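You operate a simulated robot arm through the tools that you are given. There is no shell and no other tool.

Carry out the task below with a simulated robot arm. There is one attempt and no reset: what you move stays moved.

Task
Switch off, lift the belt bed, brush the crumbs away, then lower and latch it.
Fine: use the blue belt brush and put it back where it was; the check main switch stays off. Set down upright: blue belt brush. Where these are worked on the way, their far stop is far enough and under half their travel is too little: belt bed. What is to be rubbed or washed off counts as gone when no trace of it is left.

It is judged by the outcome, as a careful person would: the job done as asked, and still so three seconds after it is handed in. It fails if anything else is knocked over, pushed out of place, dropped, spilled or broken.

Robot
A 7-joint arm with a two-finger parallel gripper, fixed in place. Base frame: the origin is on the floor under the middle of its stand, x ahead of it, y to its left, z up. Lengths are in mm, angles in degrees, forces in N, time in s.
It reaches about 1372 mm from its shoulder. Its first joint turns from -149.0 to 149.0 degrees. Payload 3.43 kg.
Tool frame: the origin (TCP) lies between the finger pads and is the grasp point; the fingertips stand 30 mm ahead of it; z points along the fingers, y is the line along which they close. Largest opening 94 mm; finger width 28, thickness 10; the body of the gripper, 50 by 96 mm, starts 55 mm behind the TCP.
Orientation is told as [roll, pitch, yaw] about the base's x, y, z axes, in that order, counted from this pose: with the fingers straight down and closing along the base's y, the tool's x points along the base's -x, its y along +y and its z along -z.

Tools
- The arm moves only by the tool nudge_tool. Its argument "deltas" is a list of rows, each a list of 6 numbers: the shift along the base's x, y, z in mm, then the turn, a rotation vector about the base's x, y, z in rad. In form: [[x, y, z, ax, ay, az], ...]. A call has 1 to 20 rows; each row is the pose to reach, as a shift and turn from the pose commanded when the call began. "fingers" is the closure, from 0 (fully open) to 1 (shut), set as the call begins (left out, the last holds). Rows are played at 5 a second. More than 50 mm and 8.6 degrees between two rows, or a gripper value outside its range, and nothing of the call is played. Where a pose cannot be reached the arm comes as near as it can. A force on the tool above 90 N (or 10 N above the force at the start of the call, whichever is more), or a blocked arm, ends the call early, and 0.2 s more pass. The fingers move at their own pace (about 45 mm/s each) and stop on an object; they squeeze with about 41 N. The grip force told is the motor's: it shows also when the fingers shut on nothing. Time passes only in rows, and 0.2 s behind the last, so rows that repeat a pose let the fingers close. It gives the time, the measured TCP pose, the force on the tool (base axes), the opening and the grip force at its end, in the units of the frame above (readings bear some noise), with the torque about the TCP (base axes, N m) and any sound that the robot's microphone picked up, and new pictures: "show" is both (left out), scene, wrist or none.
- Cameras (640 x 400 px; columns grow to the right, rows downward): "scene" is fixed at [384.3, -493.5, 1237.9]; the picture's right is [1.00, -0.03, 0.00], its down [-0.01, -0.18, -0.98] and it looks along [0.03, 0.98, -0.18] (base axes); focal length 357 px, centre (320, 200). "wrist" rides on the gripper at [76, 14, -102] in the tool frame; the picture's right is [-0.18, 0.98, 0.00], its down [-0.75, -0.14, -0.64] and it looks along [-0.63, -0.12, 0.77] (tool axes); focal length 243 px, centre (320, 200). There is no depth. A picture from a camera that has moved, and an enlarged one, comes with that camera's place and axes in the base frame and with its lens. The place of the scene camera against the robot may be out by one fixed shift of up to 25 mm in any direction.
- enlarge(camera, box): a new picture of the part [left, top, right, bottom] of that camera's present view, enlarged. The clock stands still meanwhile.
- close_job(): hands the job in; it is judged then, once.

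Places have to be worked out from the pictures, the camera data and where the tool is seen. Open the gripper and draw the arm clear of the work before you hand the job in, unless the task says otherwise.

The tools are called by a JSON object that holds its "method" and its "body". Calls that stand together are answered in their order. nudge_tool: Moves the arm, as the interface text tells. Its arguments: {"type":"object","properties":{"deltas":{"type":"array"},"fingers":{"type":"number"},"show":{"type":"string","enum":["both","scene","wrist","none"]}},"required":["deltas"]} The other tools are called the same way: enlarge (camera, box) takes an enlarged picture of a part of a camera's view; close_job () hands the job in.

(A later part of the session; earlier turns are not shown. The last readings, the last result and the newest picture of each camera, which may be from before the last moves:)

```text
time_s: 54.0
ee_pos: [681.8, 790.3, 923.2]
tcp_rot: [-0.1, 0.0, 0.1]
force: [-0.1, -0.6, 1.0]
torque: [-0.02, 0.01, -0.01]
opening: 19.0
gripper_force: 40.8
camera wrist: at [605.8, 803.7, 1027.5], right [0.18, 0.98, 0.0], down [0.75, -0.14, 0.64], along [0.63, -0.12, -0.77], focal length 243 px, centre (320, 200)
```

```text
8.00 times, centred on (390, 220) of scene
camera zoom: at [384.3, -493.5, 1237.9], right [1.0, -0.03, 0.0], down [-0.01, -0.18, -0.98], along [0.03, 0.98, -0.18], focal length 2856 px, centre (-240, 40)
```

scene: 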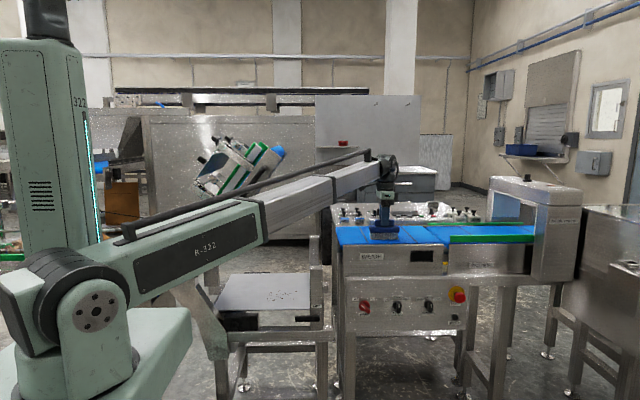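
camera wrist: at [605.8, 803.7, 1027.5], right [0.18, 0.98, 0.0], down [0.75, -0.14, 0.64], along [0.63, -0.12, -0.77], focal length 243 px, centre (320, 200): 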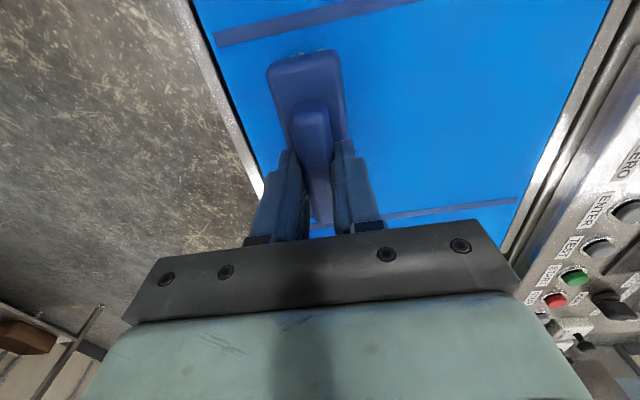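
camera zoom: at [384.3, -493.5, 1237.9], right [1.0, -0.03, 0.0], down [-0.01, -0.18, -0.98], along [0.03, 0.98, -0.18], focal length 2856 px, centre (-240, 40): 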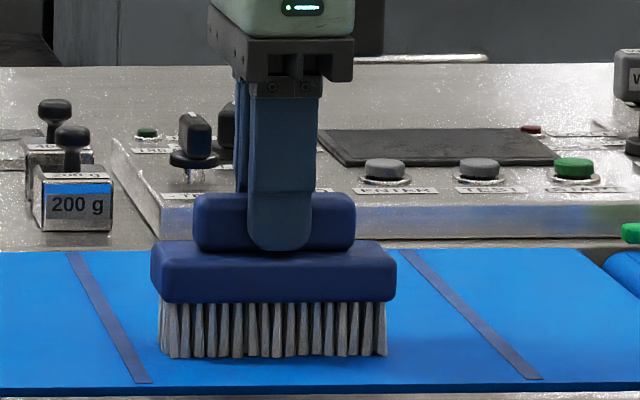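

The brush is firmly gripped (19 mm) at commanded pose (682, 790, 925), bristles 80 mm below the TCP. I lift it and carry it left toward the opening right of the raised bed, keeping clear of the bed's end.

{"method": "nudge_tool", "body": {"deltas": [[0, 0, 30, 0, 0, 0], [0, 0, 75, 0, 0, 0], [0, 0, 125, 0, 0, 0], [-44, 2, 125, 0, 0, 0], [-88, 4, 125, 0, 0, 0], [-132, 6, 125, 0, 0, 0], [-176, 8, 125, 0, 0, 0], [-220, 10, 125, 0, 0, 0], [-252, 10, 125, 0, 0, 0], [-252, 10, 125, 0, 0, 0]], "show": "both"}}

{"method": "enlarge", "body": {"camera": "wrist", "box": [240, 20, 440, 250]}}

{"method": "enlarge", "body": {"camera": "scene", "box": [150, 100, 410, 262]}}

```text
time_s: 56.2
ee_pos: [426.9, 798.3, 1048.2]
tcp_rot: [0.0, 0.0, -0.1]
force: [0.4, 0.2, -0.4]
torque: [0.01, 0.02, -0.02]
opening: 19.2
gripper_force: 40.3
camera wrist: at [352.2, 813.8, 1151.6], right [0.18, 0.98, 0.0], down [0.75, -0.14, 0.64], along [0.63, -0.12, -0.77], focal length 243 px, centre (320, 200)
```

scene: 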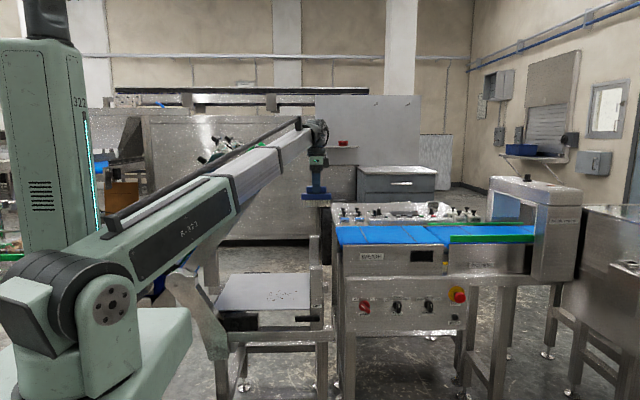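
wrist: 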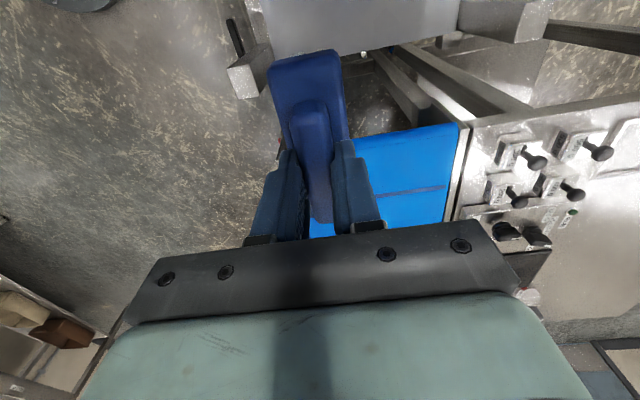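

```text
1.74 times, centred on (340, 135) of wrist
camera zoom: at [352.2, 813.8, 1151.6], right [0.18, 0.98, 0.0], down [0.75, -0.14, 0.64], along [0.63, -0.12, -0.77], focal length 422 px, centre (285, 313)
```

zoom: 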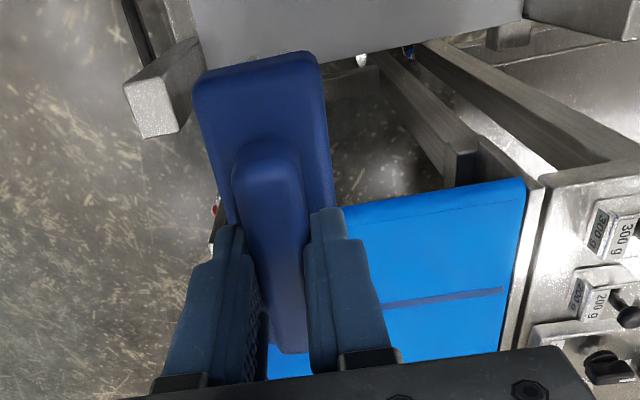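

```text
2.46 times, centred on (280, 181) of scene
camera zoom: at [384.3, -493.5, 1237.9], right [1.0, -0.03, 0.0], down [-0.01, -0.18, -0.98], along [0.03, 0.98, -0.18], focal length 879 px, centre (418, 247)
```

zoom: 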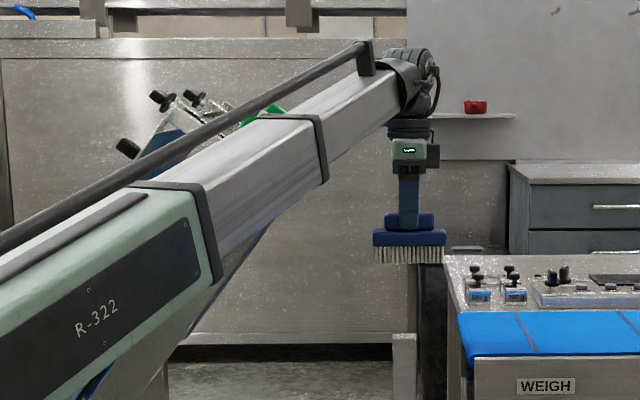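

The brush is held upright over the gap between the raised bed and the weigh belt. I lower straight down to about z=760, clear of both posts.

{"method": "nudge_tool", "body": {"deltas": [[0, 0, -45, 0, 0, 0], [0, 0, -90, 0, 0, 0], [0, 0, -135, 0, 0, 0], [0, 0, -180, 0, 0, 0], [0, 0, -225, 0, 0, 0], [-10, 0, -260, 0, 0, 0], [-20, 0, -290, 0, 0, 0], [-20, 0, -290, 0, 0, 0]], "show": "both"}}

{"method": "enlarge", "body": {"camera": "scene", "box": [150, 140, 410, 302]}}

```text
time_s: 58.0
ee_pos: [407.9, 800.1, 758.8]
tcp_rot: [-0.2, 0.0, 0.0]
force: [0.3, 0.2, -1.9]
torque: [0.03, -0.01, -0.03]
opening: 19.3
gripper_force: 40.6
camera wrist: at [333.3, 814.2, 862.0], right [0.18, 0.98, 0.0], down [0.75, -0.14, 0.64], along [0.63, -0.12, -0.77], focal length 243 px, centre (320, 200)
```

scene: 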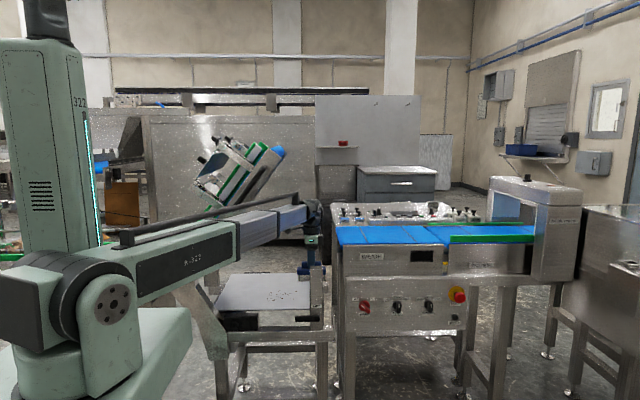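
wrist: 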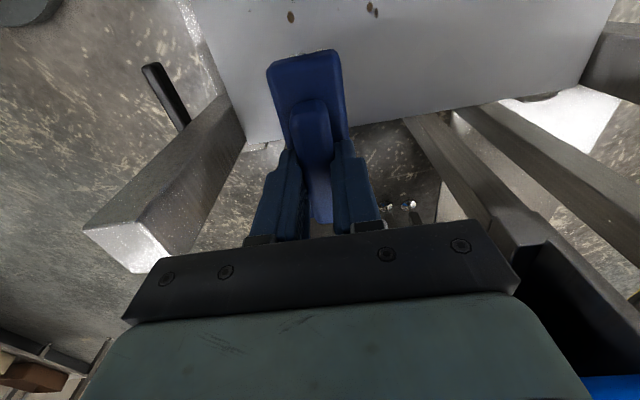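

```text
2.46 times, centred on (280, 221) of scene
camera zoom: at [384.3, -493.5, 1237.9], right [1.0, -0.03, 0.0], down [-0.01, -0.18, -0.98], along [0.03, 0.98, -0.18], focal length 879 px, centre (418, 148)
```

zoom: 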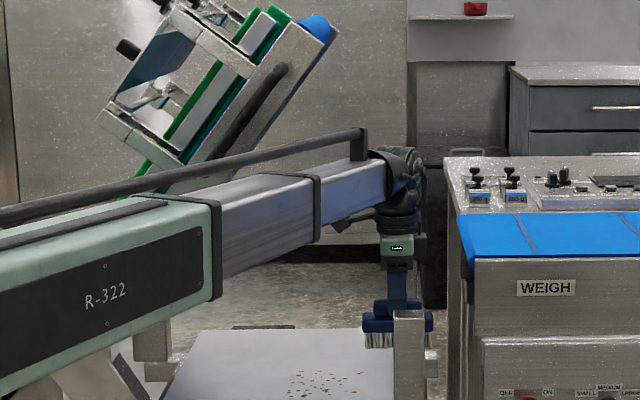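

The way is clear: the bed's lower edge is well above the boom. I move the brush over the plate to behind the crumbs (x≈310, y≈890), still 75 mm above it.

{"method": "nudge_tool", "body": {"deltas": [[-30, 25, 0, 0, 0, 0], [-60, 50, 0, 0, 0, 0], [-85, 75, 0, 0, 0, 0], [-100, 92, 0, 0, 0, 0], [-100, 92, 0, 0, 0, 0]], "show": "both"}}

{"method": "enlarge", "body": {"camera": "scene", "box": [180, 200, 340, 300]}}

```text
time_s: 59.2
ee_pos: [309.7, 891.8, 758.2]
tcp_rot: [-0.1, 0.0, -0.1]
force: [0.7, -0.1, -1.0]
torque: [-0.02, -0.01, 0.02]
opening: 19.1
gripper_force: 40.9
camera wrist: at [234.9, 906.0, 862.3], right [0.18, 0.98, 0.0], down [0.75, -0.14, 0.64], along [0.63, -0.12, -0.77], focal length 243 px, centre (320, 200)
```

scene: 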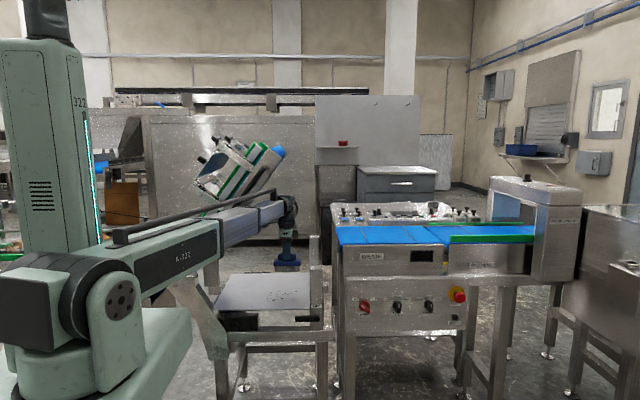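
wrist: 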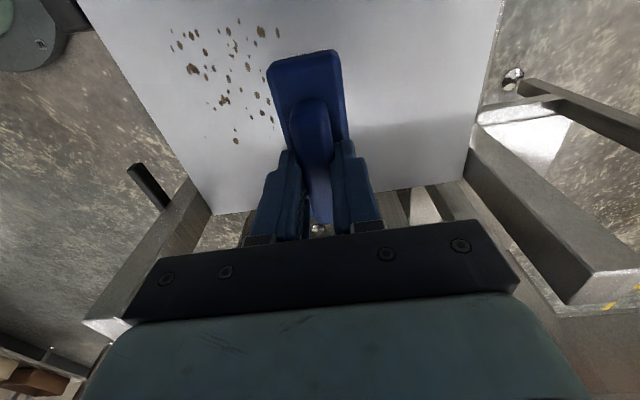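

```text
4.00 times, centred on (260, 250) of scene
camera zoom: at [384.3, -493.5, 1237.9], right [1.0, -0.03, 0.0], down [-0.01, -0.18, -0.98], along [0.03, 0.98, -0.18], focal length 1428 px, centre (560, 0)
```

zoom: 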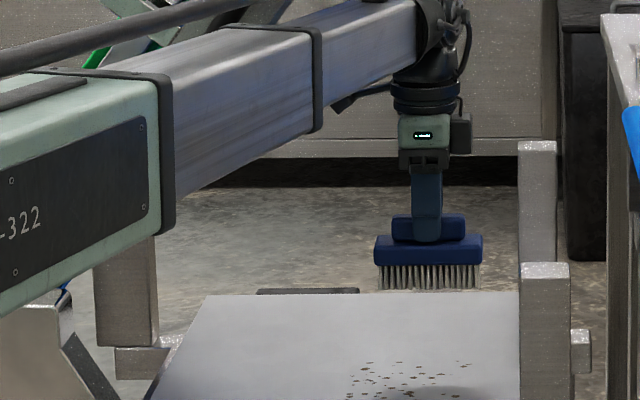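

The wrist camera sees the crumbs clearly now. I enlarge to map their extent on the plate.

{"method": "enlarge", "body": {"camera": "wrist", "box": [140, 0, 300, 150]}}

```text
2.67 times, centred on (220, 75) of wrist
camera zoom: at [234.9, 906.0, 862.3], right [0.18, 0.98, 0.0], down [0.75, -0.14, 0.64], along [0.63, -0.12, -0.77], focal length 647 px, centre (587, 533)
```

zoom: 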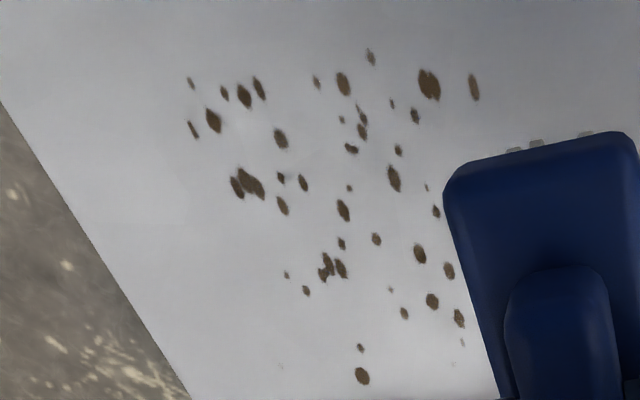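

Crumbs span about x 230–352, y 752–875. I lower the brush behind them toward the plate, in small steps near contact.

{"method": "nudge_tool", "body": {"deltas": [[2, 4, -25, 0, 0, 0], [2, 4, -45, 0, 0, 0], [2, 4, -60, 0, 0, 0], [2, 4, -68, 0, 0, 0], [2, 4, -72, 0, 0, 0], [2, 4, -72, 0, 0, 0]], "show": "scene"}}

{"method": "enlarge", "body": {"camera": "scene", "box": [240, 240, 340, 302]}}

```text
time_s: 60.6
ee_pos: [310.4, 895.6, 688.2]
tcp_rot: [-0.1, 0.0, 0.0]
force: [0.2, 0.1, -0.5]
torque: [0.0, -0.01, -0.03]
opening: 18.8
gripper_force: 40.8
```

scene: 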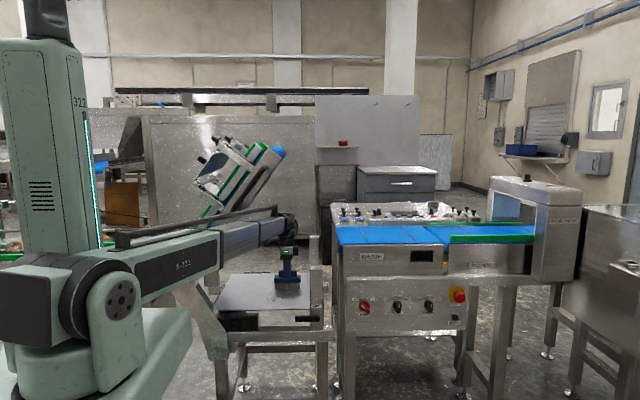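

```text
6.40 times, centred on (290, 271) of scene
camera zoom: at [384.3, -493.5, 1237.9], right [1.0, -0.03, 0.0], down [-0.01, -0.18, -0.98], along [0.03, 0.98, -0.18], focal length 2285 px, centre (512, -254)
```

zoom: 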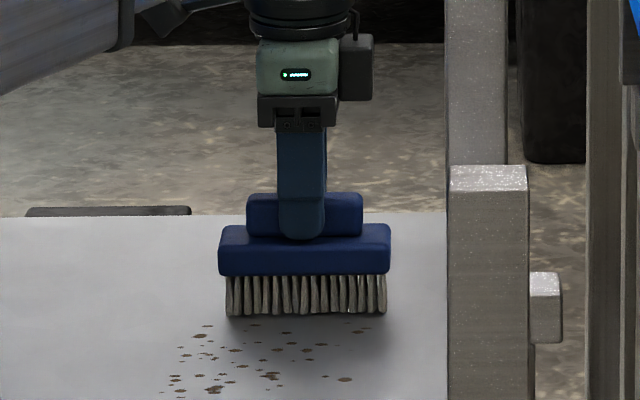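

No contact yet at TCP z≈688. I go down 2 mm at a time until the force shows contact.

{"method": "nudge_tool", "body": {"deltas": [[0, 0, -2, 0, 0, 0], [0, 0, -4, 0, 0, 0], [0, 0, -4, 0, 0, 0]], "show": "none"}}

{"method": "nudge_tool", "body": {"deltas": [[0, 0, -1, 0, 0, 0], [0, 0, -2, 0, 0, 0], [0, 0, -2, 0, 0, 0]], "show": "none"}}

{"method": "nudge_tool", "body": {"deltas": [[0, 0, -1, 0, 0, 0], [0, 0, -2, 0, 0, 0], [0, 0, -2, 0, 0, 0]], "show": "scene"}}

{"method": "enlarge", "body": {"camera": "scene", "box": [240, 240, 340, 302]}}

```text
time_s: 61.4
ee_pos: [311.2, 895.0, 686.0]
tcp_rot: [-0.1, -0.1, 0.1]
force: [-0.7, -2.4, 22.2]
torque: [-0.11, 0.17, -0.01]
opening: 19.4
gripper_force: 40.5
```

```text
time_s: 62.2
ee_pos: [310.0, 895.2, 682.6]
tcp_rot: [0.0, -0.1, 0.0]
force: [0.7, -1.3, 35.3]
torque: [-0.05, -0.08, 0.0]
opening: 19.1
gripper_force: 41.3
```

```text
time_s: 63.0
ee_pos: [310.2, 894.4, 683.5]
tcp_rot: [0.0, -0.1, -0.1]
force: [1.3, -4.4, 57.1]
torque: [-0.24, 0.03, -0.01]
opening: 19.2
gripper_force: 41.3
```

scene: 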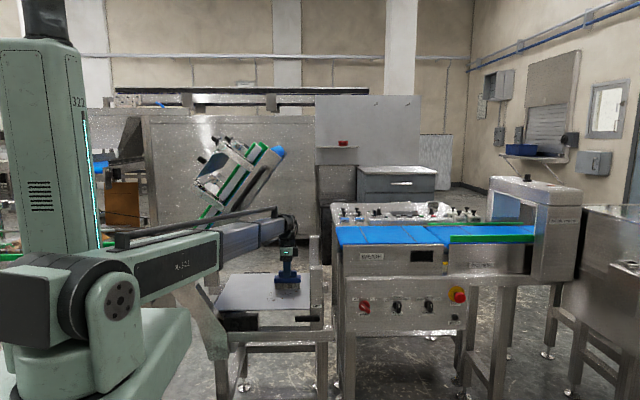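

```text
6.40 times, centred on (290, 271) of scene
camera zoom: at [384.3, -493.5, 1237.9], right [1.0, -0.03, 0.0], down [-0.01, -0.18, -0.98], along [0.03, 0.98, -0.18], focal length 2285 px, centre (512, -254)
```

zoom: 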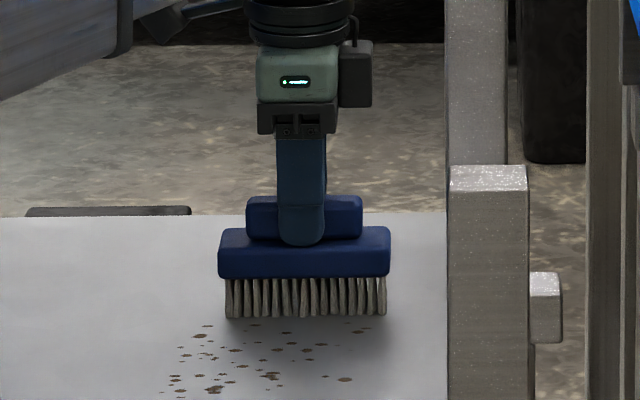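

Contact is firm (57 N); I ease up 3 mm to a light press and sweep the brush forward across the crumbs toward the front edge.

{"method": "nudge_tool", "body": {"deltas": [[0, 0, 3, 0, 0, 0], [0, -15, 3, 0, 0, 0], [0, -30, 3, 0, 0, 0], [0, -45, 3, 0, 0, 0], [0, -60, 3, 0, 0, 0], [0, -75, 3, 0, 0, 0], [0, -90, 3, 0, 0, 0], [0, -105, 3, 0, 0, 0], [0, -120, 3, 0, 0, 0], [0, -135, 3, 0, 0, 0], [0, -150, 3, 0, 0, 0], [0, -165, 3, 0, 0, 0]], "show": "both"}}

{"method": "enlarge", "body": {"camera": "scene", "box": [230, 245, 340, 315]}}

```text
time_s: 65.6
ee_pos: [309.9, 731.1, 682.7]
tcp_rot: [0.0, -0.1, -0.1]
force: [-0.6, 12.1, 41.3]
torque: [0.44, 0.23, -0.1]
opening: 19.2
gripper_force: 40.8
camera wrist: at [235.0, 745.2, 786.0], right [0.18, 0.98, 0.0], down [0.75, -0.14, 0.64], along [0.63, -0.12, -0.77], focal length 243 px, centre (320, 200)
```

scene: 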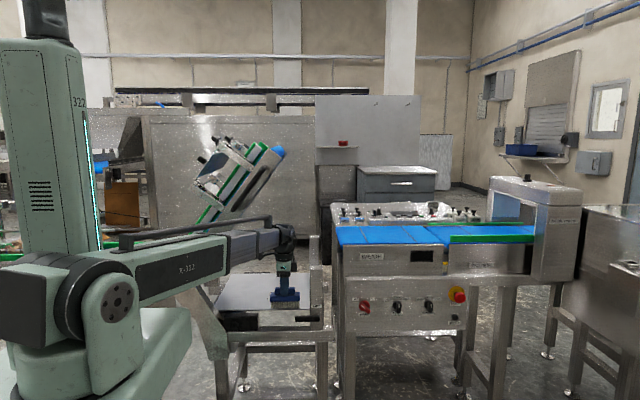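
wrist: 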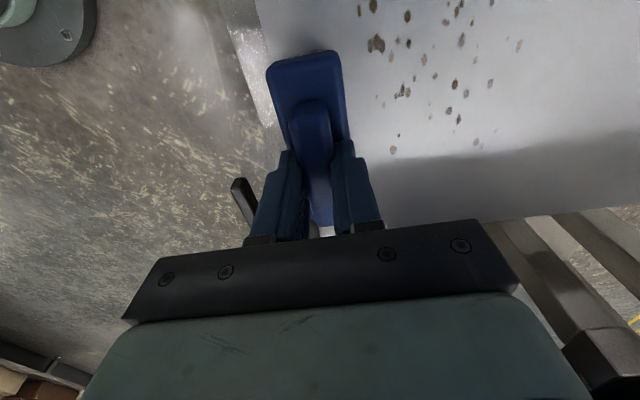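

```text
5.71 times, centred on (285, 280) of scene
camera zoom: at [384.3, -493.5, 1237.9], right [1.0, -0.03, 0.0], down [-0.01, -0.18, -0.98], along [0.03, 0.98, -0.18], focal length 2040 px, centre (520, -257)
```

zoom: 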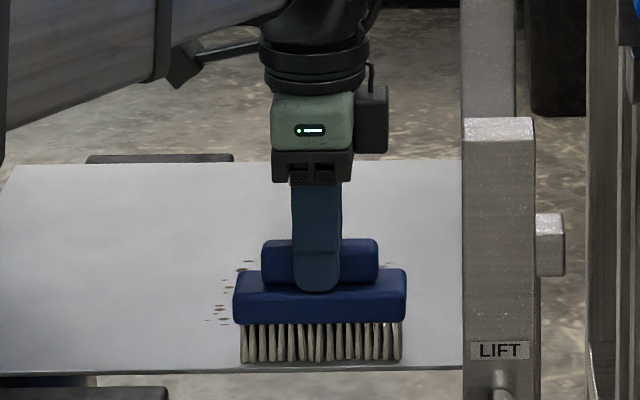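

The crumbs remain in the picture after one pass, though they may be paler. I enlarge to compare.

{"method": "enlarge", "body": {"camera": "wrist", "box": [330, 0, 570, 160]}}

```text
2.50 times, centred on (450, 80) of wrist
camera zoom: at [235.0, 745.2, 786.0], right [0.18, 0.98, 0.0], down [0.75, -0.14, 0.64], along [0.63, -0.12, -0.77], focal length 606 px, centre (-5, 500)
```

zoom: 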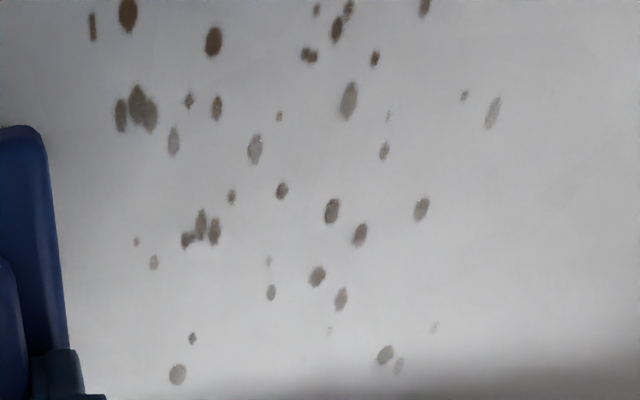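

The crumbs do fade with each stroke, so more strokes are needed. I keep the light press and brush back and forth, stepping left gradually.

{"method": "nudge_tool", "body": {"deltas": [[0, 18, 0, 0, 0, 0], [0, 36, 0, 0, 0, 0], [0, 54, 0, 0, 0, 0], [0, 72, 0, 0, 0, 0], [0, 90, 0, 0, 0, 0], [0, 108, 0, 0, 0, 0], [0, 126, 0, 0, 0, 0], [0, 144, 0, 0, 0, 0], [0, 162, 0, 0, 0, 0], [-20, 165, 0, 0, 0, 0], [-20, 147, 0, 0, 0, 0], [-20, 129, 0, 0, 0, 0], [-20, 111, 0, 0, 0, 0], [-20, 93, 0, 0, 0, 0], [-20, 75, 0, 0, 0, 0], [-20, 57, 0, 0, 0, 0], [-20, 39, 0, 0, 0, 0], [-20, 21, 0, 0, 0, 0], [-20, 0, 0, 0, 0, 0]], "show": "both"}}

{"method": "enlarge", "body": {"camera": "wrist", "box": [330, 0, 570, 160]}}

```text
time_s: 69.6
ee_pos: [290.3, 731.0, 682.4]
tcp_rot: [-0.1, 0.0, 0.0]
force: [-0.5, 4.9, 23.1]
torque: [0.27, 0.03, -0.07]
opening: 19.1
gripper_force: 40.6
camera wrist: at [215.3, 744.7, 786.1], right [0.18, 0.98, 0.0], down [0.75, -0.14, 0.64], along [0.63, -0.12, -0.77], focal length 243 px, centre (320, 200)
```

scene: 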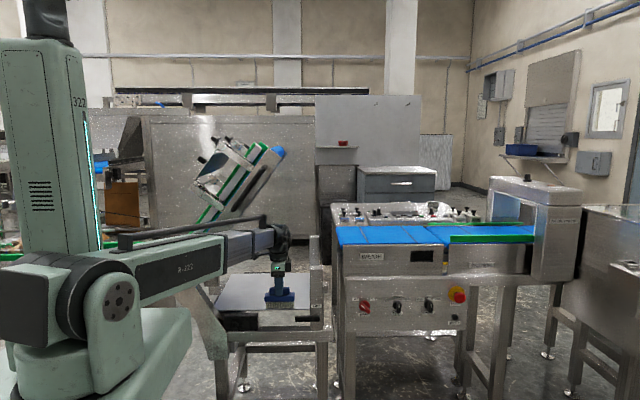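
wrist: 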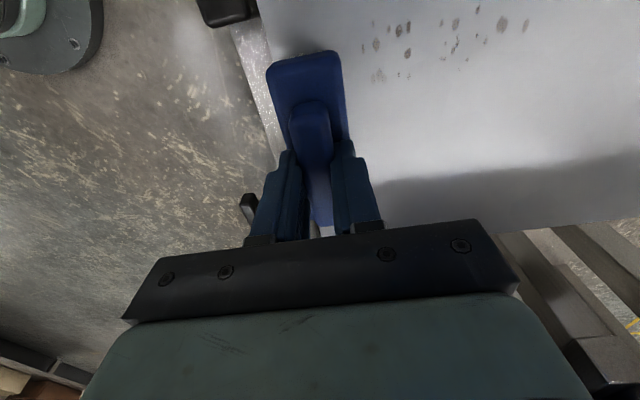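

```text
2.50 times, centred on (450, 80) of wrist
camera zoom: at [215.3, 744.7, 786.1], right [0.18, 0.98, 0.0], down [0.75, -0.14, 0.64], along [0.63, -0.12, -0.77], focal length 606 px, centre (-5, 500)
```

zoom: 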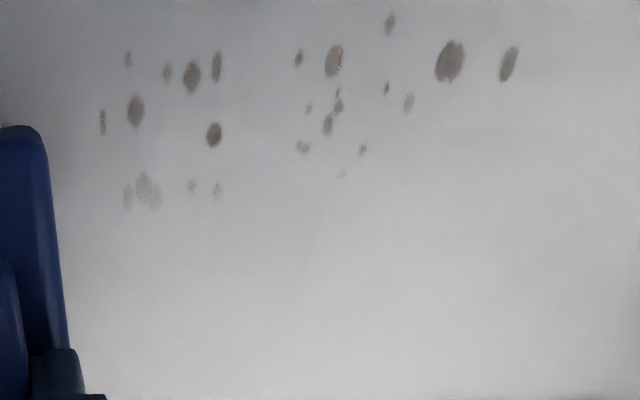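

The right side is clean after three strokes; only the left band remains. I shift another 22 mm left and stroke back and forth again.

{"method": "nudge_tool", "body": {"deltas": [[-22, 3, 0, 0, 0, 0], [-22, 21, 0, 0, 0, 0], [-22, 39, 0, 0, 0, 0], [-22, 57, 0, 0, 0, 0], [-22, 75, 0, 0, 0, 0], [-22, 93, 0, 0, 0, 0], [-22, 111, 0, 0, 0, 0], [-22, 129, 0, 0, 0, 0], [-22, 147, 0, 0, 0, 0], [-22, 163, 0, 0, 0, 0], [-24, 147, 0, 0, 0, 0], [-24, 129, 0, 0, 0, 0], [-24, 111, 0, 0, 0, 0], [-24, 93, 0, 0, 0, 0], [-24, 75, 0, 0, 0, 0], [-24, 57, 0, 0, 0, 0], [-24, 39, 0, 0, 0, 0], [-24, 21, 0, 0, 0, 0], [-24, 0, 0, 0, 0, 0]], "show": "both"}}

{"method": "enlarge", "body": {"camera": "wrist", "box": [330, 0, 570, 160]}}

```text
time_s: 73.6
ee_pos: [267.3, 729.4, 682.1]
tcp_rot: [-0.2, -0.1, 0.0]
force: [-1.2, 6.4, 25.0]
torque: [0.41, -0.14, -0.03]
opening: 19.0
gripper_force: 41.3
camera wrist: at [192.6, 743.8, 786.0], right [0.18, 0.98, 0.0], down [0.75, -0.14, 0.64], along [0.63, -0.12, -0.77], focal length 243 px, centre (320, 200)
```

scene: 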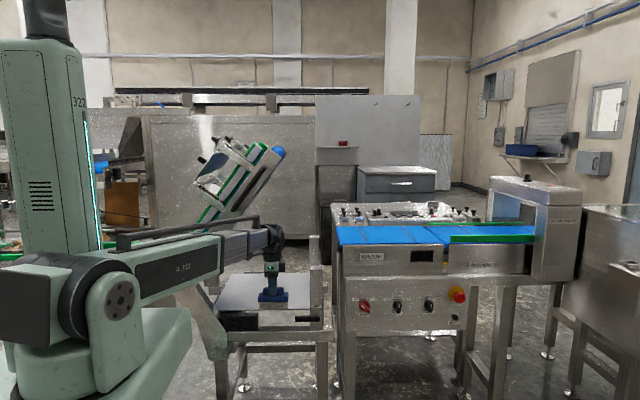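
wrist: 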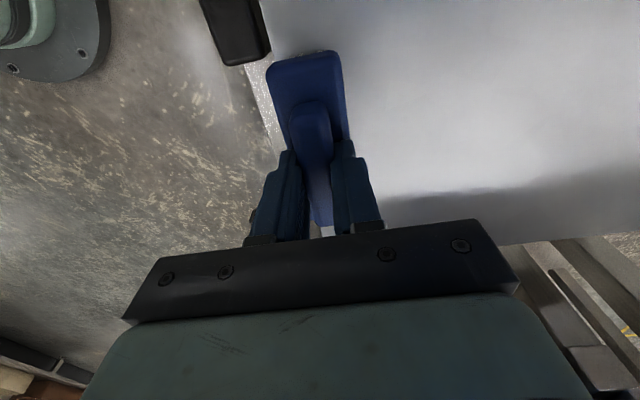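

```text
2.50 times, centred on (450, 80) of wrist
camera zoom: at [192.6, 743.8, 786.0], right [0.18, 0.98, 0.0], down [0.75, -0.14, 0.64], along [0.63, -0.12, -0.77], focal length 606 px, centre (-5, 500)
```

zoom: 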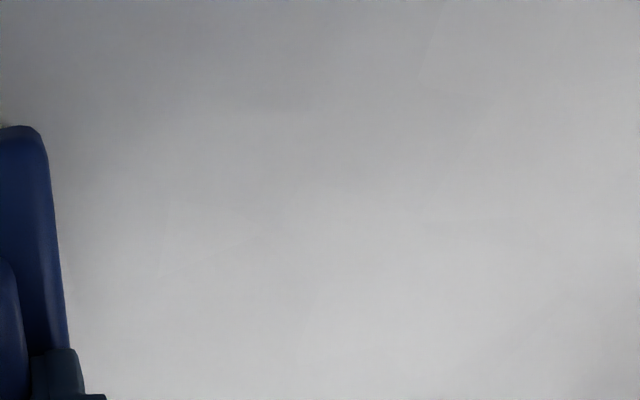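

The visible plate is clean. For good measure I do one more stroke here and one at the far right edge of the crumb area.

{"method": "nudge_tool", "body": {"deltas": [[-4, 18, 0, 0, 0, 0], [-4, 36, 0, 0, 0, 0], [-4, 54, 0, 0, 0, 0], [-4, 72, 0, 0, 0, 0], [-4, 90, 0, 0, 0, 0], [-4, 108, 0, 0, 0, 0], [-4, 126, 0, 0, 0, 0], [-4, 144, 0, 0, 0, 0], [-4, 162, 0, 0, 0, 0], [28, 165, 0, 0, 0, 0], [60, 165, 0, 0, 0, 0], [60, 147, 0, 0, 0, 0], [60, 129, 0, 0, 0, 0], [60, 111, 0, 0, 0, 0], [60, 93, 0, 0, 0, 0], [60, 75, 0, 0, 0, 0], [60, 57, 0, 0, 0, 0], [60, 39, 0, 0, 0, 0], [60, 21, 0, 0, 0, 0], [60, 0, 0, 0, 0, 0]], "show": "none"}}

{"method": "nudge_tool", "body": {"deltas": [[0, 20, 0, 0, 0, 0], [0, 40, 0, 0, 0, 0], [0, 60, 0, 0, 0, 0], [0, 80, 0, 0, 0, 0], [0, 100, 0, 0, 0, 0], [0, 120, 0, 0, 0, 0], [0, 140, 0, 0, 0, 0], [0, 160, 0, 0, 0, 0], [0, 170, 15, 0, 0, 0], [20, 165, 40, 0, 0, 0], [50, 130, 75, 0, 0, 0], [85, 95, 78, 0, 0, 0], [85, 75, 78, 0, 0, 0]], "show": "both"}}

{"method": "enlarge", "body": {"camera": "scene", "box": [210, 250, 330, 315]}}

```text
time_s: 77.8
ee_pos: [325.7, 729.8, 680.9]
tcp_rot: [-0.1, 0.1, 0.0]
force: [-1.2, 4.1, 18.1]
torque: [0.32, -0.18, -0.03]
opening: 19.1
gripper_force: 40.4
```

```text
refused: row 11 steps farther than a row can; nothing moved
```

```text
5.33 times, centred on (270, 282) of scene
camera zoom: at [384.3, -493.5, 1237.9], right [1.0, -0.03, 0.0], down [-0.01, -0.18, -0.98], along [0.03, 0.98, -0.18], focal length 1904 px, centre (587, -240)
```

zoom: 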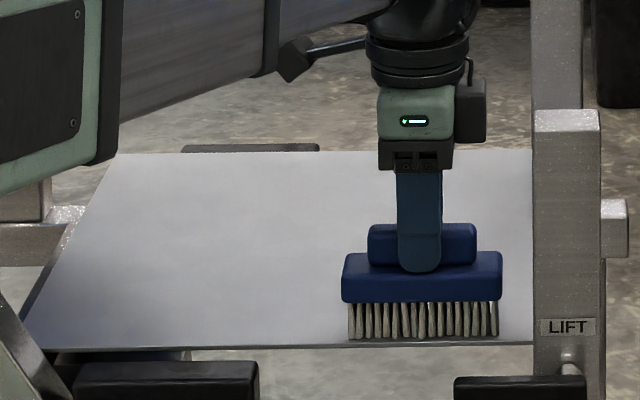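

The plate looks clean from the front. I make one last stroke to the back at the right side, then lift off and move out to the right.

{"method": "nudge_tool", "body": {"deltas": [[0, 20, 0, 0, 0, 0], [0, 40, 0, 0, 0, 0], [0, 60, 0, 0, 0, 0], [0, 80, 0, 0, 0, 0], [0, 100, 0, 0, 0, 0], [0, 120, 0, 0, 0, 0], [0, 140, 0, 0, 0, 0], [0, 160, 0, 0, 0, 0], [0, 165, 15, 0, 0, 0], [0, 165, 40, 0, 0, 0], [20, 145, 70, 0, 0, 0], [45, 115, 78, 0, 0, 0], [70, 85, 78, 0, 0, 0], [82, 69, 77, 0, 0, 0], [82, 69, 77, 0, 0, 0]], "show": "both"}}

{"method": "enlarge", "body": {"camera": "scene", "box": [210, 250, 330, 315]}}

{"method": "enlarge", "body": {"camera": "wrist", "box": [180, 0, 620, 150]}}

```text
time_s: 81.0
ee_pos: [410.3, 801.0, 760.1]
tcp_rot: [-0.1, 0.0, -0.1]
force: [0.1, 0.1, -1.1]
torque: [-0.01, 0.0, 0.01]
opening: 19.1
gripper_force: 40.8
camera wrist: at [334.1, 814.4, 862.8], right [0.18, 0.98, 0.0], down [0.75, -0.14, 0.64], along [0.63, -0.12, -0.77], focal length 243 px, centre (320, 200)
```

scene: 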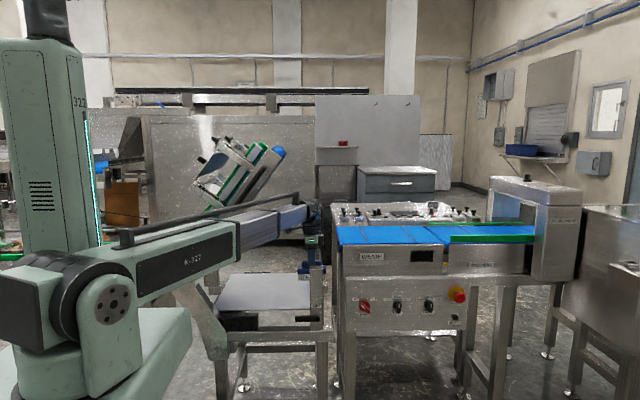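
wrist: 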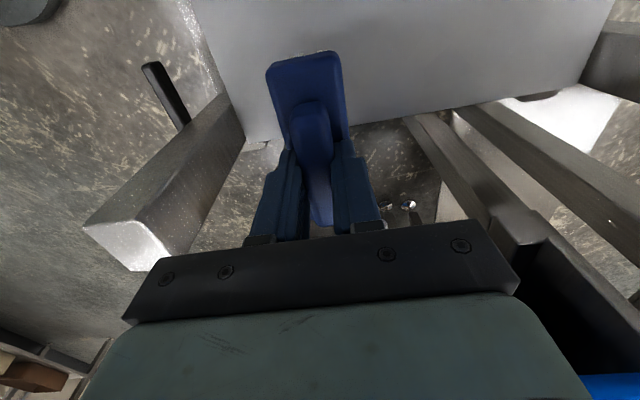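

```text
5.33 times, centred on (270, 282) of scene
camera zoom: at [384.3, -493.5, 1237.9], right [1.0, -0.03, 0.0], down [-0.01, -0.18, -0.98], along [0.03, 0.98, -0.18], focal length 1904 px, centre (587, -240)
```

zoom: 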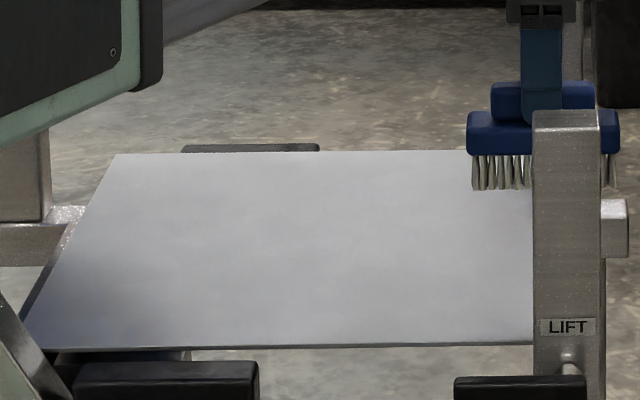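

```text
1.45 times, centred on (400, 75) of wrist
camera zoom: at [334.1, 814.4, 862.8], right [0.18, 0.98, 0.0], down [0.75, -0.14, 0.64], along [0.63, -0.12, -0.77], focal length 353 px, centre (204, 382)
```

zoom: 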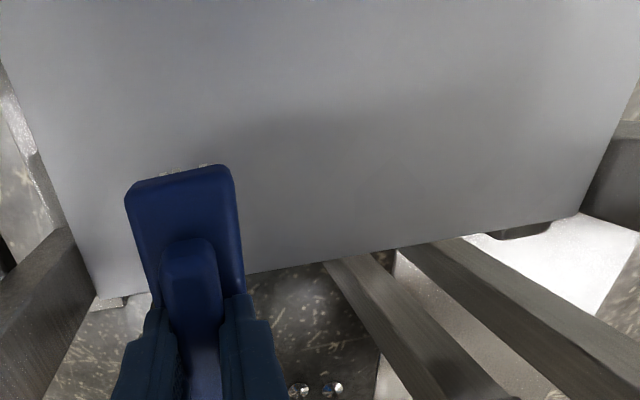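

The plate seems spotless; I look at highest zoom for any faint trace.

{"method": "enlarge", "body": {"camera": "scene", "box": [240, 275, 290, 312]}}

{"method": "enlarge", "body": {"camera": "scene", "box": [270, 275, 320, 312]}}

```text
10.81 times, centred on (265, 294) of scene
camera zoom: at [384.3, -493.5, 1237.9], right [1.0, -0.03, 0.0], down [-0.01, -0.18, -0.98], along [0.03, 0.98, -0.18], focal length 3860 px, centre (915, -811)
```

zoom: 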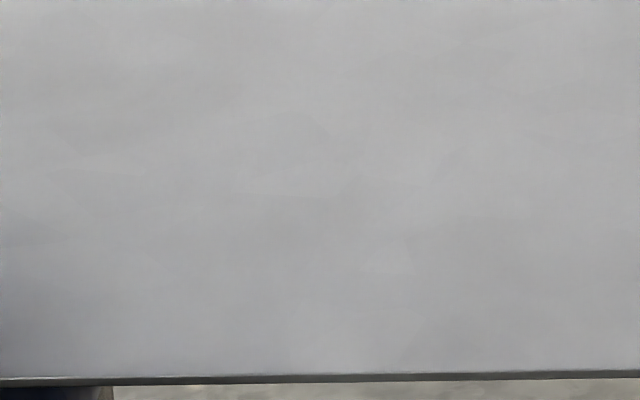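

```text
10.81 times, centred on (295, 294) of scene
camera zoom: at [384.3, -493.5, 1237.9], right [1.0, -0.03, 0.0], down [-0.01, -0.18, -0.98], along [0.03, 0.98, -0.18], focal length 3860 px, centre (590, -811)
```

zoom: 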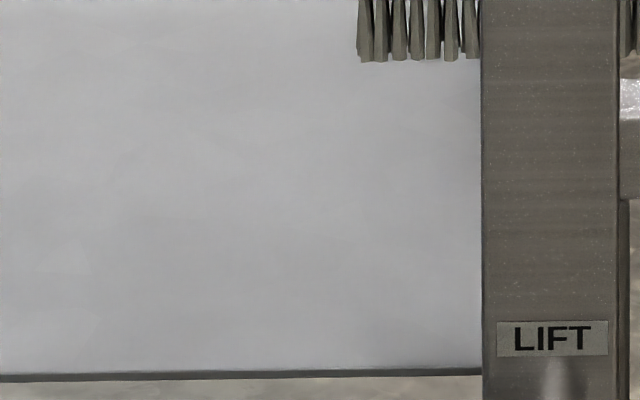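

No trace is left. I carry the brush back the same way: up, right over the weigh belt, and above its old place.

{"method": "nudge_tool", "body": {"deltas": [[10, 0, 30, 0, 0, 0], [20, 0, 75, 0, 0, 0], [20, 0, 120, 0, 0, 0], [20, 0, 165, 0, 0, 0], [20, 0, 210, 0, 0, 0], [20, 0, 255, 0, 0, 0], [20, 0, 290, 0, 0, 0], [64, -2, 290, 0, 0, 0], [108, -4, 290, 0, 0, 0], [152, -6, 290, 0, 0, 0], [196, -7, 290, 0, 0, 0], [240, -9, 290, 0, 0, 0], [272, -10, 290, 0, 0, 0], [272, -10, 250, 0, 0, 0], [272, -10, 210, 0, 0, 0], [272, -10, 190, 0, 0, 0], [272, -10, 180, 0, 0, 0], [272, -10, 180, 0, 0, 0]], "show": "both"}}

{"method": "enlarge", "body": {"camera": "scene", "box": [350, 195, 430, 245]}}

```text
time_s: 84.8
ee_pos: [682.7, 789.4, 939.0]
tcp_rot: [-0.1, 0.0, 0.0]
force: [0.0, 0.1, -1.4]
torque: [-0.02, 0.0, -0.04]
opening: 19.2
gripper_force: 41.1
camera wrist: at [607.0, 803.6, 1042.2], right [0.18, 0.98, 0.0], down [0.75, -0.14, 0.64], along [0.63, -0.12, -0.77], focal length 243 px, centre (320, 200)
```

scene: 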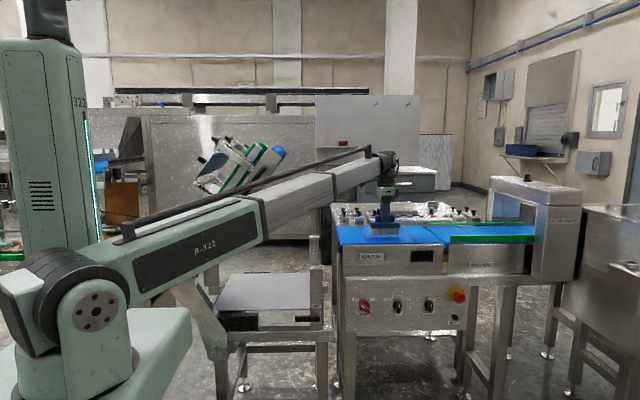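
wrist: 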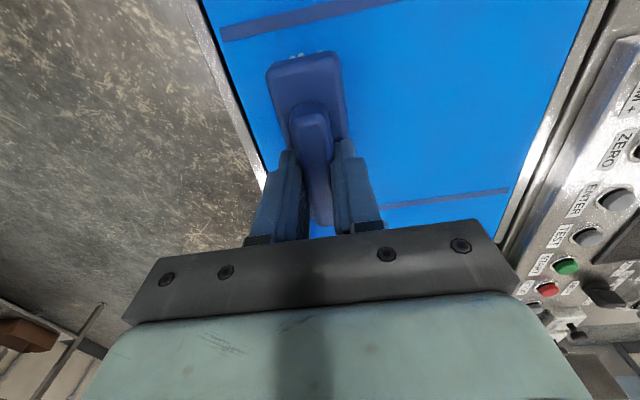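

```text
8.00 times, centred on (390, 220) of scene
camera zoom: at [384.3, -493.5, 1237.9], right [1.0, -0.03, 0.0], down [-0.01, -0.18, -0.98], along [0.03, 0.98, -0.18], focal length 2856 px, centre (-240, 40)
```

zoom: 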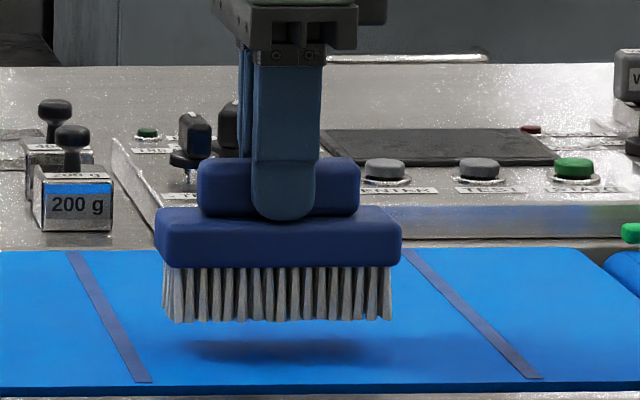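

The brush hangs upright 15 mm above its original spot, about 1.5 mm too far right. I correct and lower it onto the belt gently.

{"method": "nudge_tool", "body": {"deltas": [[-1.5, 0, -6, 0, 0, 0], [-1.5, 0, -10, 0, 0, 0], [-1.5, 0, -13, 0, 0, 0], [-1.5, 0, -15, 0, 0, 0], [-1.5, 0, -15, 0, 0, 0]], "show": "scene"}}

{"method": "enlarge", "body": {"camera": "scene", "box": [350, 195, 430, 245]}}

```text
time_s: 86.0
ee_pos: [679.5, 789.5, 923.3]
tcp_rot: [-0.2, 0.0, 0.0]
force: [0.7, 0.5, -0.9]
torque: [-0.01, -0.01, 0.02]
opening: 19.0
gripper_force: 40.7
```

scene: 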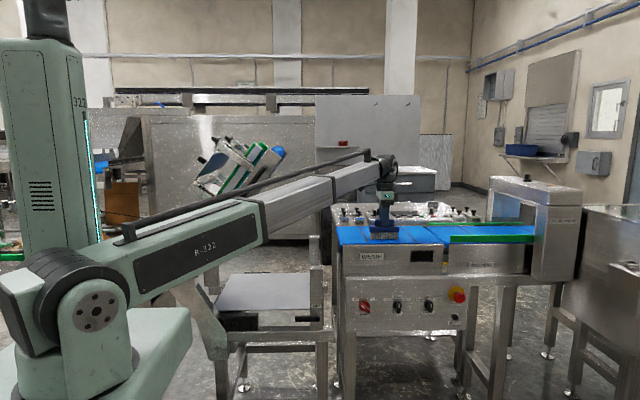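

```text
8.00 times, centred on (390, 220) of scene
camera zoom: at [384.3, -493.5, 1237.9], right [1.0, -0.03, 0.0], down [-0.01, -0.18, -0.98], along [0.03, 0.98, -0.18], focal length 2856 px, centre (-240, 40)
```

zoom: 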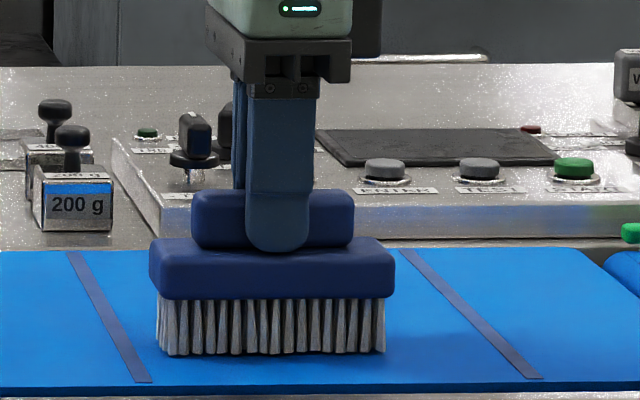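

The brush is about 1.5 mm above the belt still. I lower 2 mm more until it just touches.

{"method": "nudge_tool", "body": {"deltas": [[0.7, 0, -1, 0, 0, 0], [0.7, 0, -2, 0, 0, 0], [0.7, 0, -2, 0, 0, 0]], "show": "none"}}

```text
time_s: 86.8
ee_pos: [680.5, 790.0, 922.7]
tcp_rot: [-0.1, 0.0, 0.0]
force: [0.7, 0.3, 1.1]
torque: [0.0, -0.04, 0.01]
opening: 18.8
gripper_force: 41.0
```

The reading is near zero with a hint of contact. I go one more millimetre down, then release and rise straight up.

{"method": "nudge_tool", "body": {"deltas": [[0, 0, -1, 0, 0, 0], [0, 0, -1, 0, 0, 0]], "show": "none"}}

{"method": "nudge_tool", "body": {"deltas": [[0, 0, 0, 0, 0, 0], [0, 0, 0, 0, 0, 0], [0, 0, 0, 0, 0, 0], [0, 0, 0, 0, 0, 0]], "fingers": 0.35, "show": "scene"}}

{"method": "enlarge", "body": {"camera": "scene", "box": [350, 195, 430, 245]}}

```text
time_s: 87.4
ee_pos: [680.1, 789.1, 921.1]
tcp_rot: [-0.2, 0.0, 0.0]
force: [-3.7, -1.1, 2.0]
torque: [0.1, 0.07, 0.04]
opening: 19.1
gripper_force: 41.2
```

```text
time_s: 88.4
ee_pos: [680.2, 789.4, 921.3]
tcp_rot: [-0.1, 0.1, -0.1]
force: [0.6, 0.2, -0.4]
torque: [-0.03, -0.01, -0.01]
opening: 61.2
gripper_force: 0.1
```

scene: 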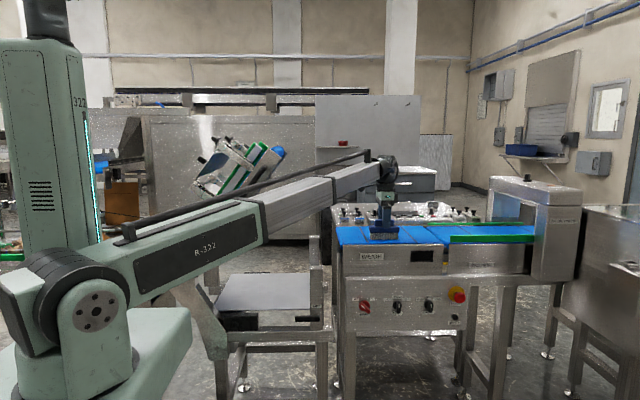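

```text
8.00 times, centred on (390, 220) of scene
camera zoom: at [384.3, -493.5, 1237.9], right [1.0, -0.03, 0.0], down [-0.01, -0.18, -0.98], along [0.03, 0.98, -0.18], focal length 2856 px, centre (-240, 40)
```

zoom: 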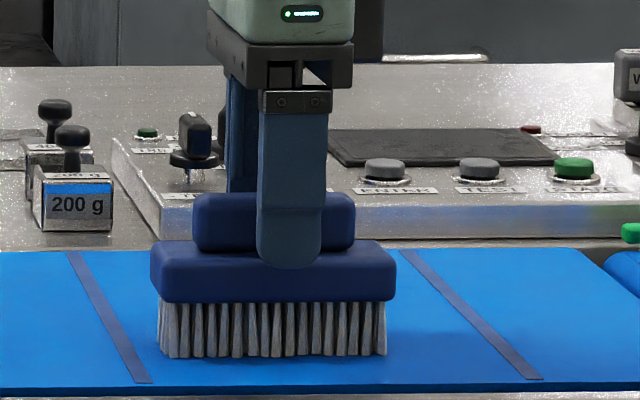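

The brush stands on its old spot (its outline matches the first picture). I rise straight up from it and check that it stays.

{"method": "nudge_tool", "body": {"deltas": [[0, 0, 20, 0, 0, 0], [0, 0, 60, 0, 0, 0], [0, 0, 105, 0, 0, 0], [0, 0, 150, 0, 0, 0], [0, 0, 195, 0, 0, 0], [0, 0, 215, 0, 0, 0]], "show": "both"}}

{"method": "enlarge", "body": {"camera": "scene", "box": [350, 195, 430, 245]}}

{"method": "enlarge", "body": {"camera": "scene", "box": [170, 110, 330, 260]}}

```text
time_s: 89.8
ee_pos: [678.7, 789.3, 1134.7]
tcp_rot: [-0.1, 0.0, -0.1]
force: [-0.8, 0.2, -1.3]
torque: [0.0, 0.01, 0.0]
opening: 61.2
gripper_force: 0.1
camera wrist: at [603.4, 803.9, 1239.1], right [0.18, 0.98, 0.0], down [0.75, -0.14, 0.64], along [0.63, -0.12, -0.77], focal length 243 px, centre (320, 200)
```

scene: 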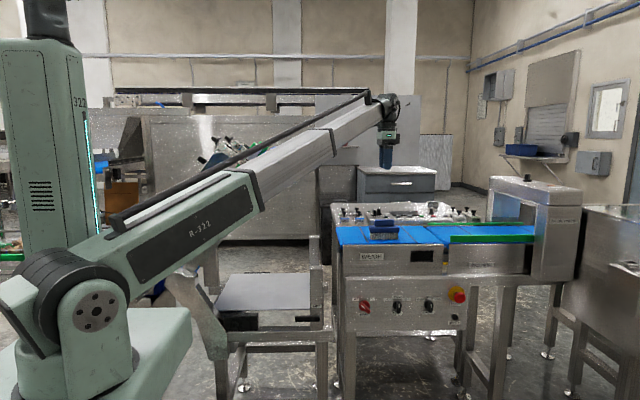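
wrist: 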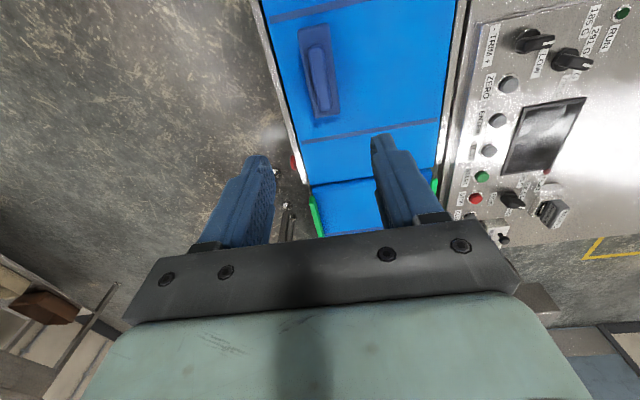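

```text
8.00 times, centred on (390, 220) of scene
camera zoom: at [384.3, -493.5, 1237.9], right [1.0, -0.03, 0.0], down [-0.01, -0.18, -0.98], along [0.03, 0.98, -0.18], focal length 2856 px, centre (-240, 40)
```

zoom: 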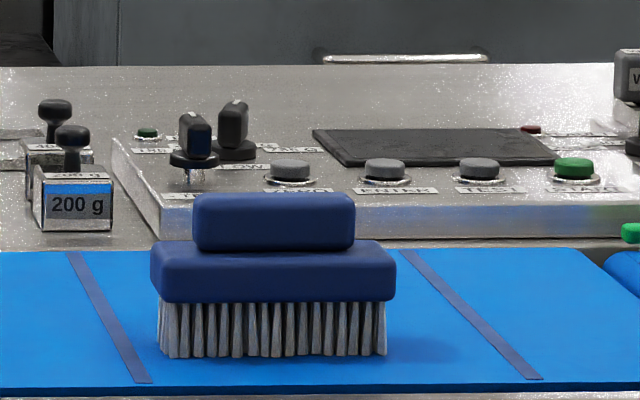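

```text
2.67 times, centred on (250, 185) of scene
camera zoom: at [384.3, -493.5, 1237.9], right [1.0, -0.03, 0.0], down [-0.01, -0.18, -0.98], along [0.03, 0.98, -0.18], focal length 952 px, centre (507, 240)
```

zoom: 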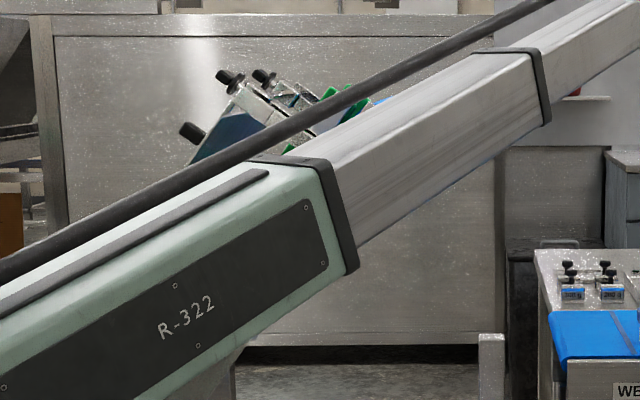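

The brush stands upright exactly as at the start. Now I move back in front of the raised bed while turning the tool into a yawed grip orientation matching the handle at about 52°.

{"method": "nudge_tool", "body": {"deltas": [[-22, -13.3, 0, 0.0224, 0.1115, -0.0793], [-44, -26.6, 0, 0.0449, 0.2229, -0.1585], [-66, -40, 0, 0.0673, 0.3344, -0.2378], [-88, -53.2, 0, 0.0897, 0.4458, -0.3171], [-110, -66.5, 0, 0.1122, 0.5573, -0.3964], [-132, -80, 0, 0.1346, 0.6687, -0.4756], [-154, -93, 0, 0.157, 0.7802, -0.5549], [-176, -106, 0, 0.1795, 0.8916, -0.6342], [-198, -120, 0, 0.2019, 1.0031, -0.7134], [-220, -133, 0, 0.2243, 1.1145, -0.7927], [-242, -146, 0, 0.2468, 1.226, -0.872], [-264, -160, 0, 0.2692, 1.3374, -0.9513], [-286, -173, 0, 0.2916, 1.4489, -1.0305], [-308, -186, 0, 0.3141, 1.5603, -1.1098], [-330, -200, -5, 0.3365, 1.6717, -1.1891], [-330, -200, -5, 0.3365, 1.6717, -1.1891]], "fingers": 0.1, "show": "both"}}

{"method": "enlarge", "body": {"camera": "scene", "box": [170, 110, 330, 260]}}

```text
time_s: 93.2
ee_pos: [349.8, 590.1, 1129.2]
tcp_rot: [-90.3, 57.1, -145.9]
force: [0.7, -0.3, 0.0]
torque: [0.0, 0.0, 0.03]
opening: 84.5
gripper_force: 0.1
camera wrist: at [453.2, 535.4, 1186.6], right [0.6, 0.41, -0.69], down [-0.07, -0.83, -0.56], along [-0.8, 0.38, -0.46], focal length 243 px, centre (320, 200)
```

scene: 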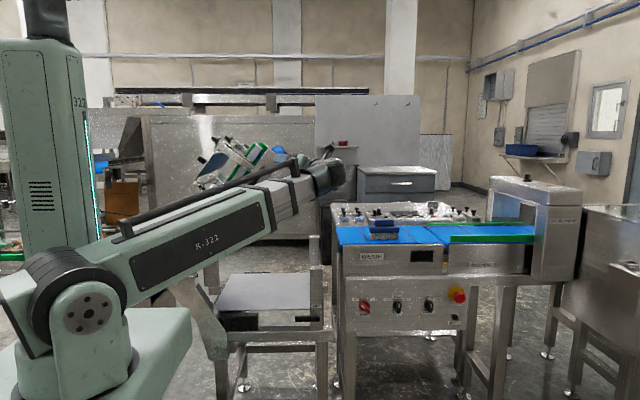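
wrist: 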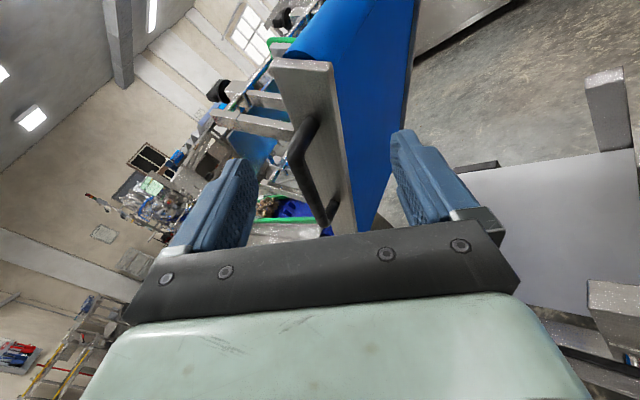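

```text
2.67 times, centred on (250, 185) of scene
camera zoom: at [384.3, -493.5, 1237.9], right [1.0, -0.03, 0.0], down [-0.01, -0.18, -0.98], along [0.03, 0.98, -0.18], focal length 952 px, centre (507, 240)
```

zoom: 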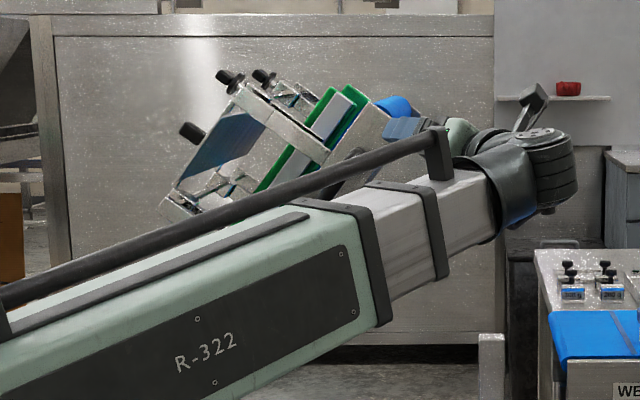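

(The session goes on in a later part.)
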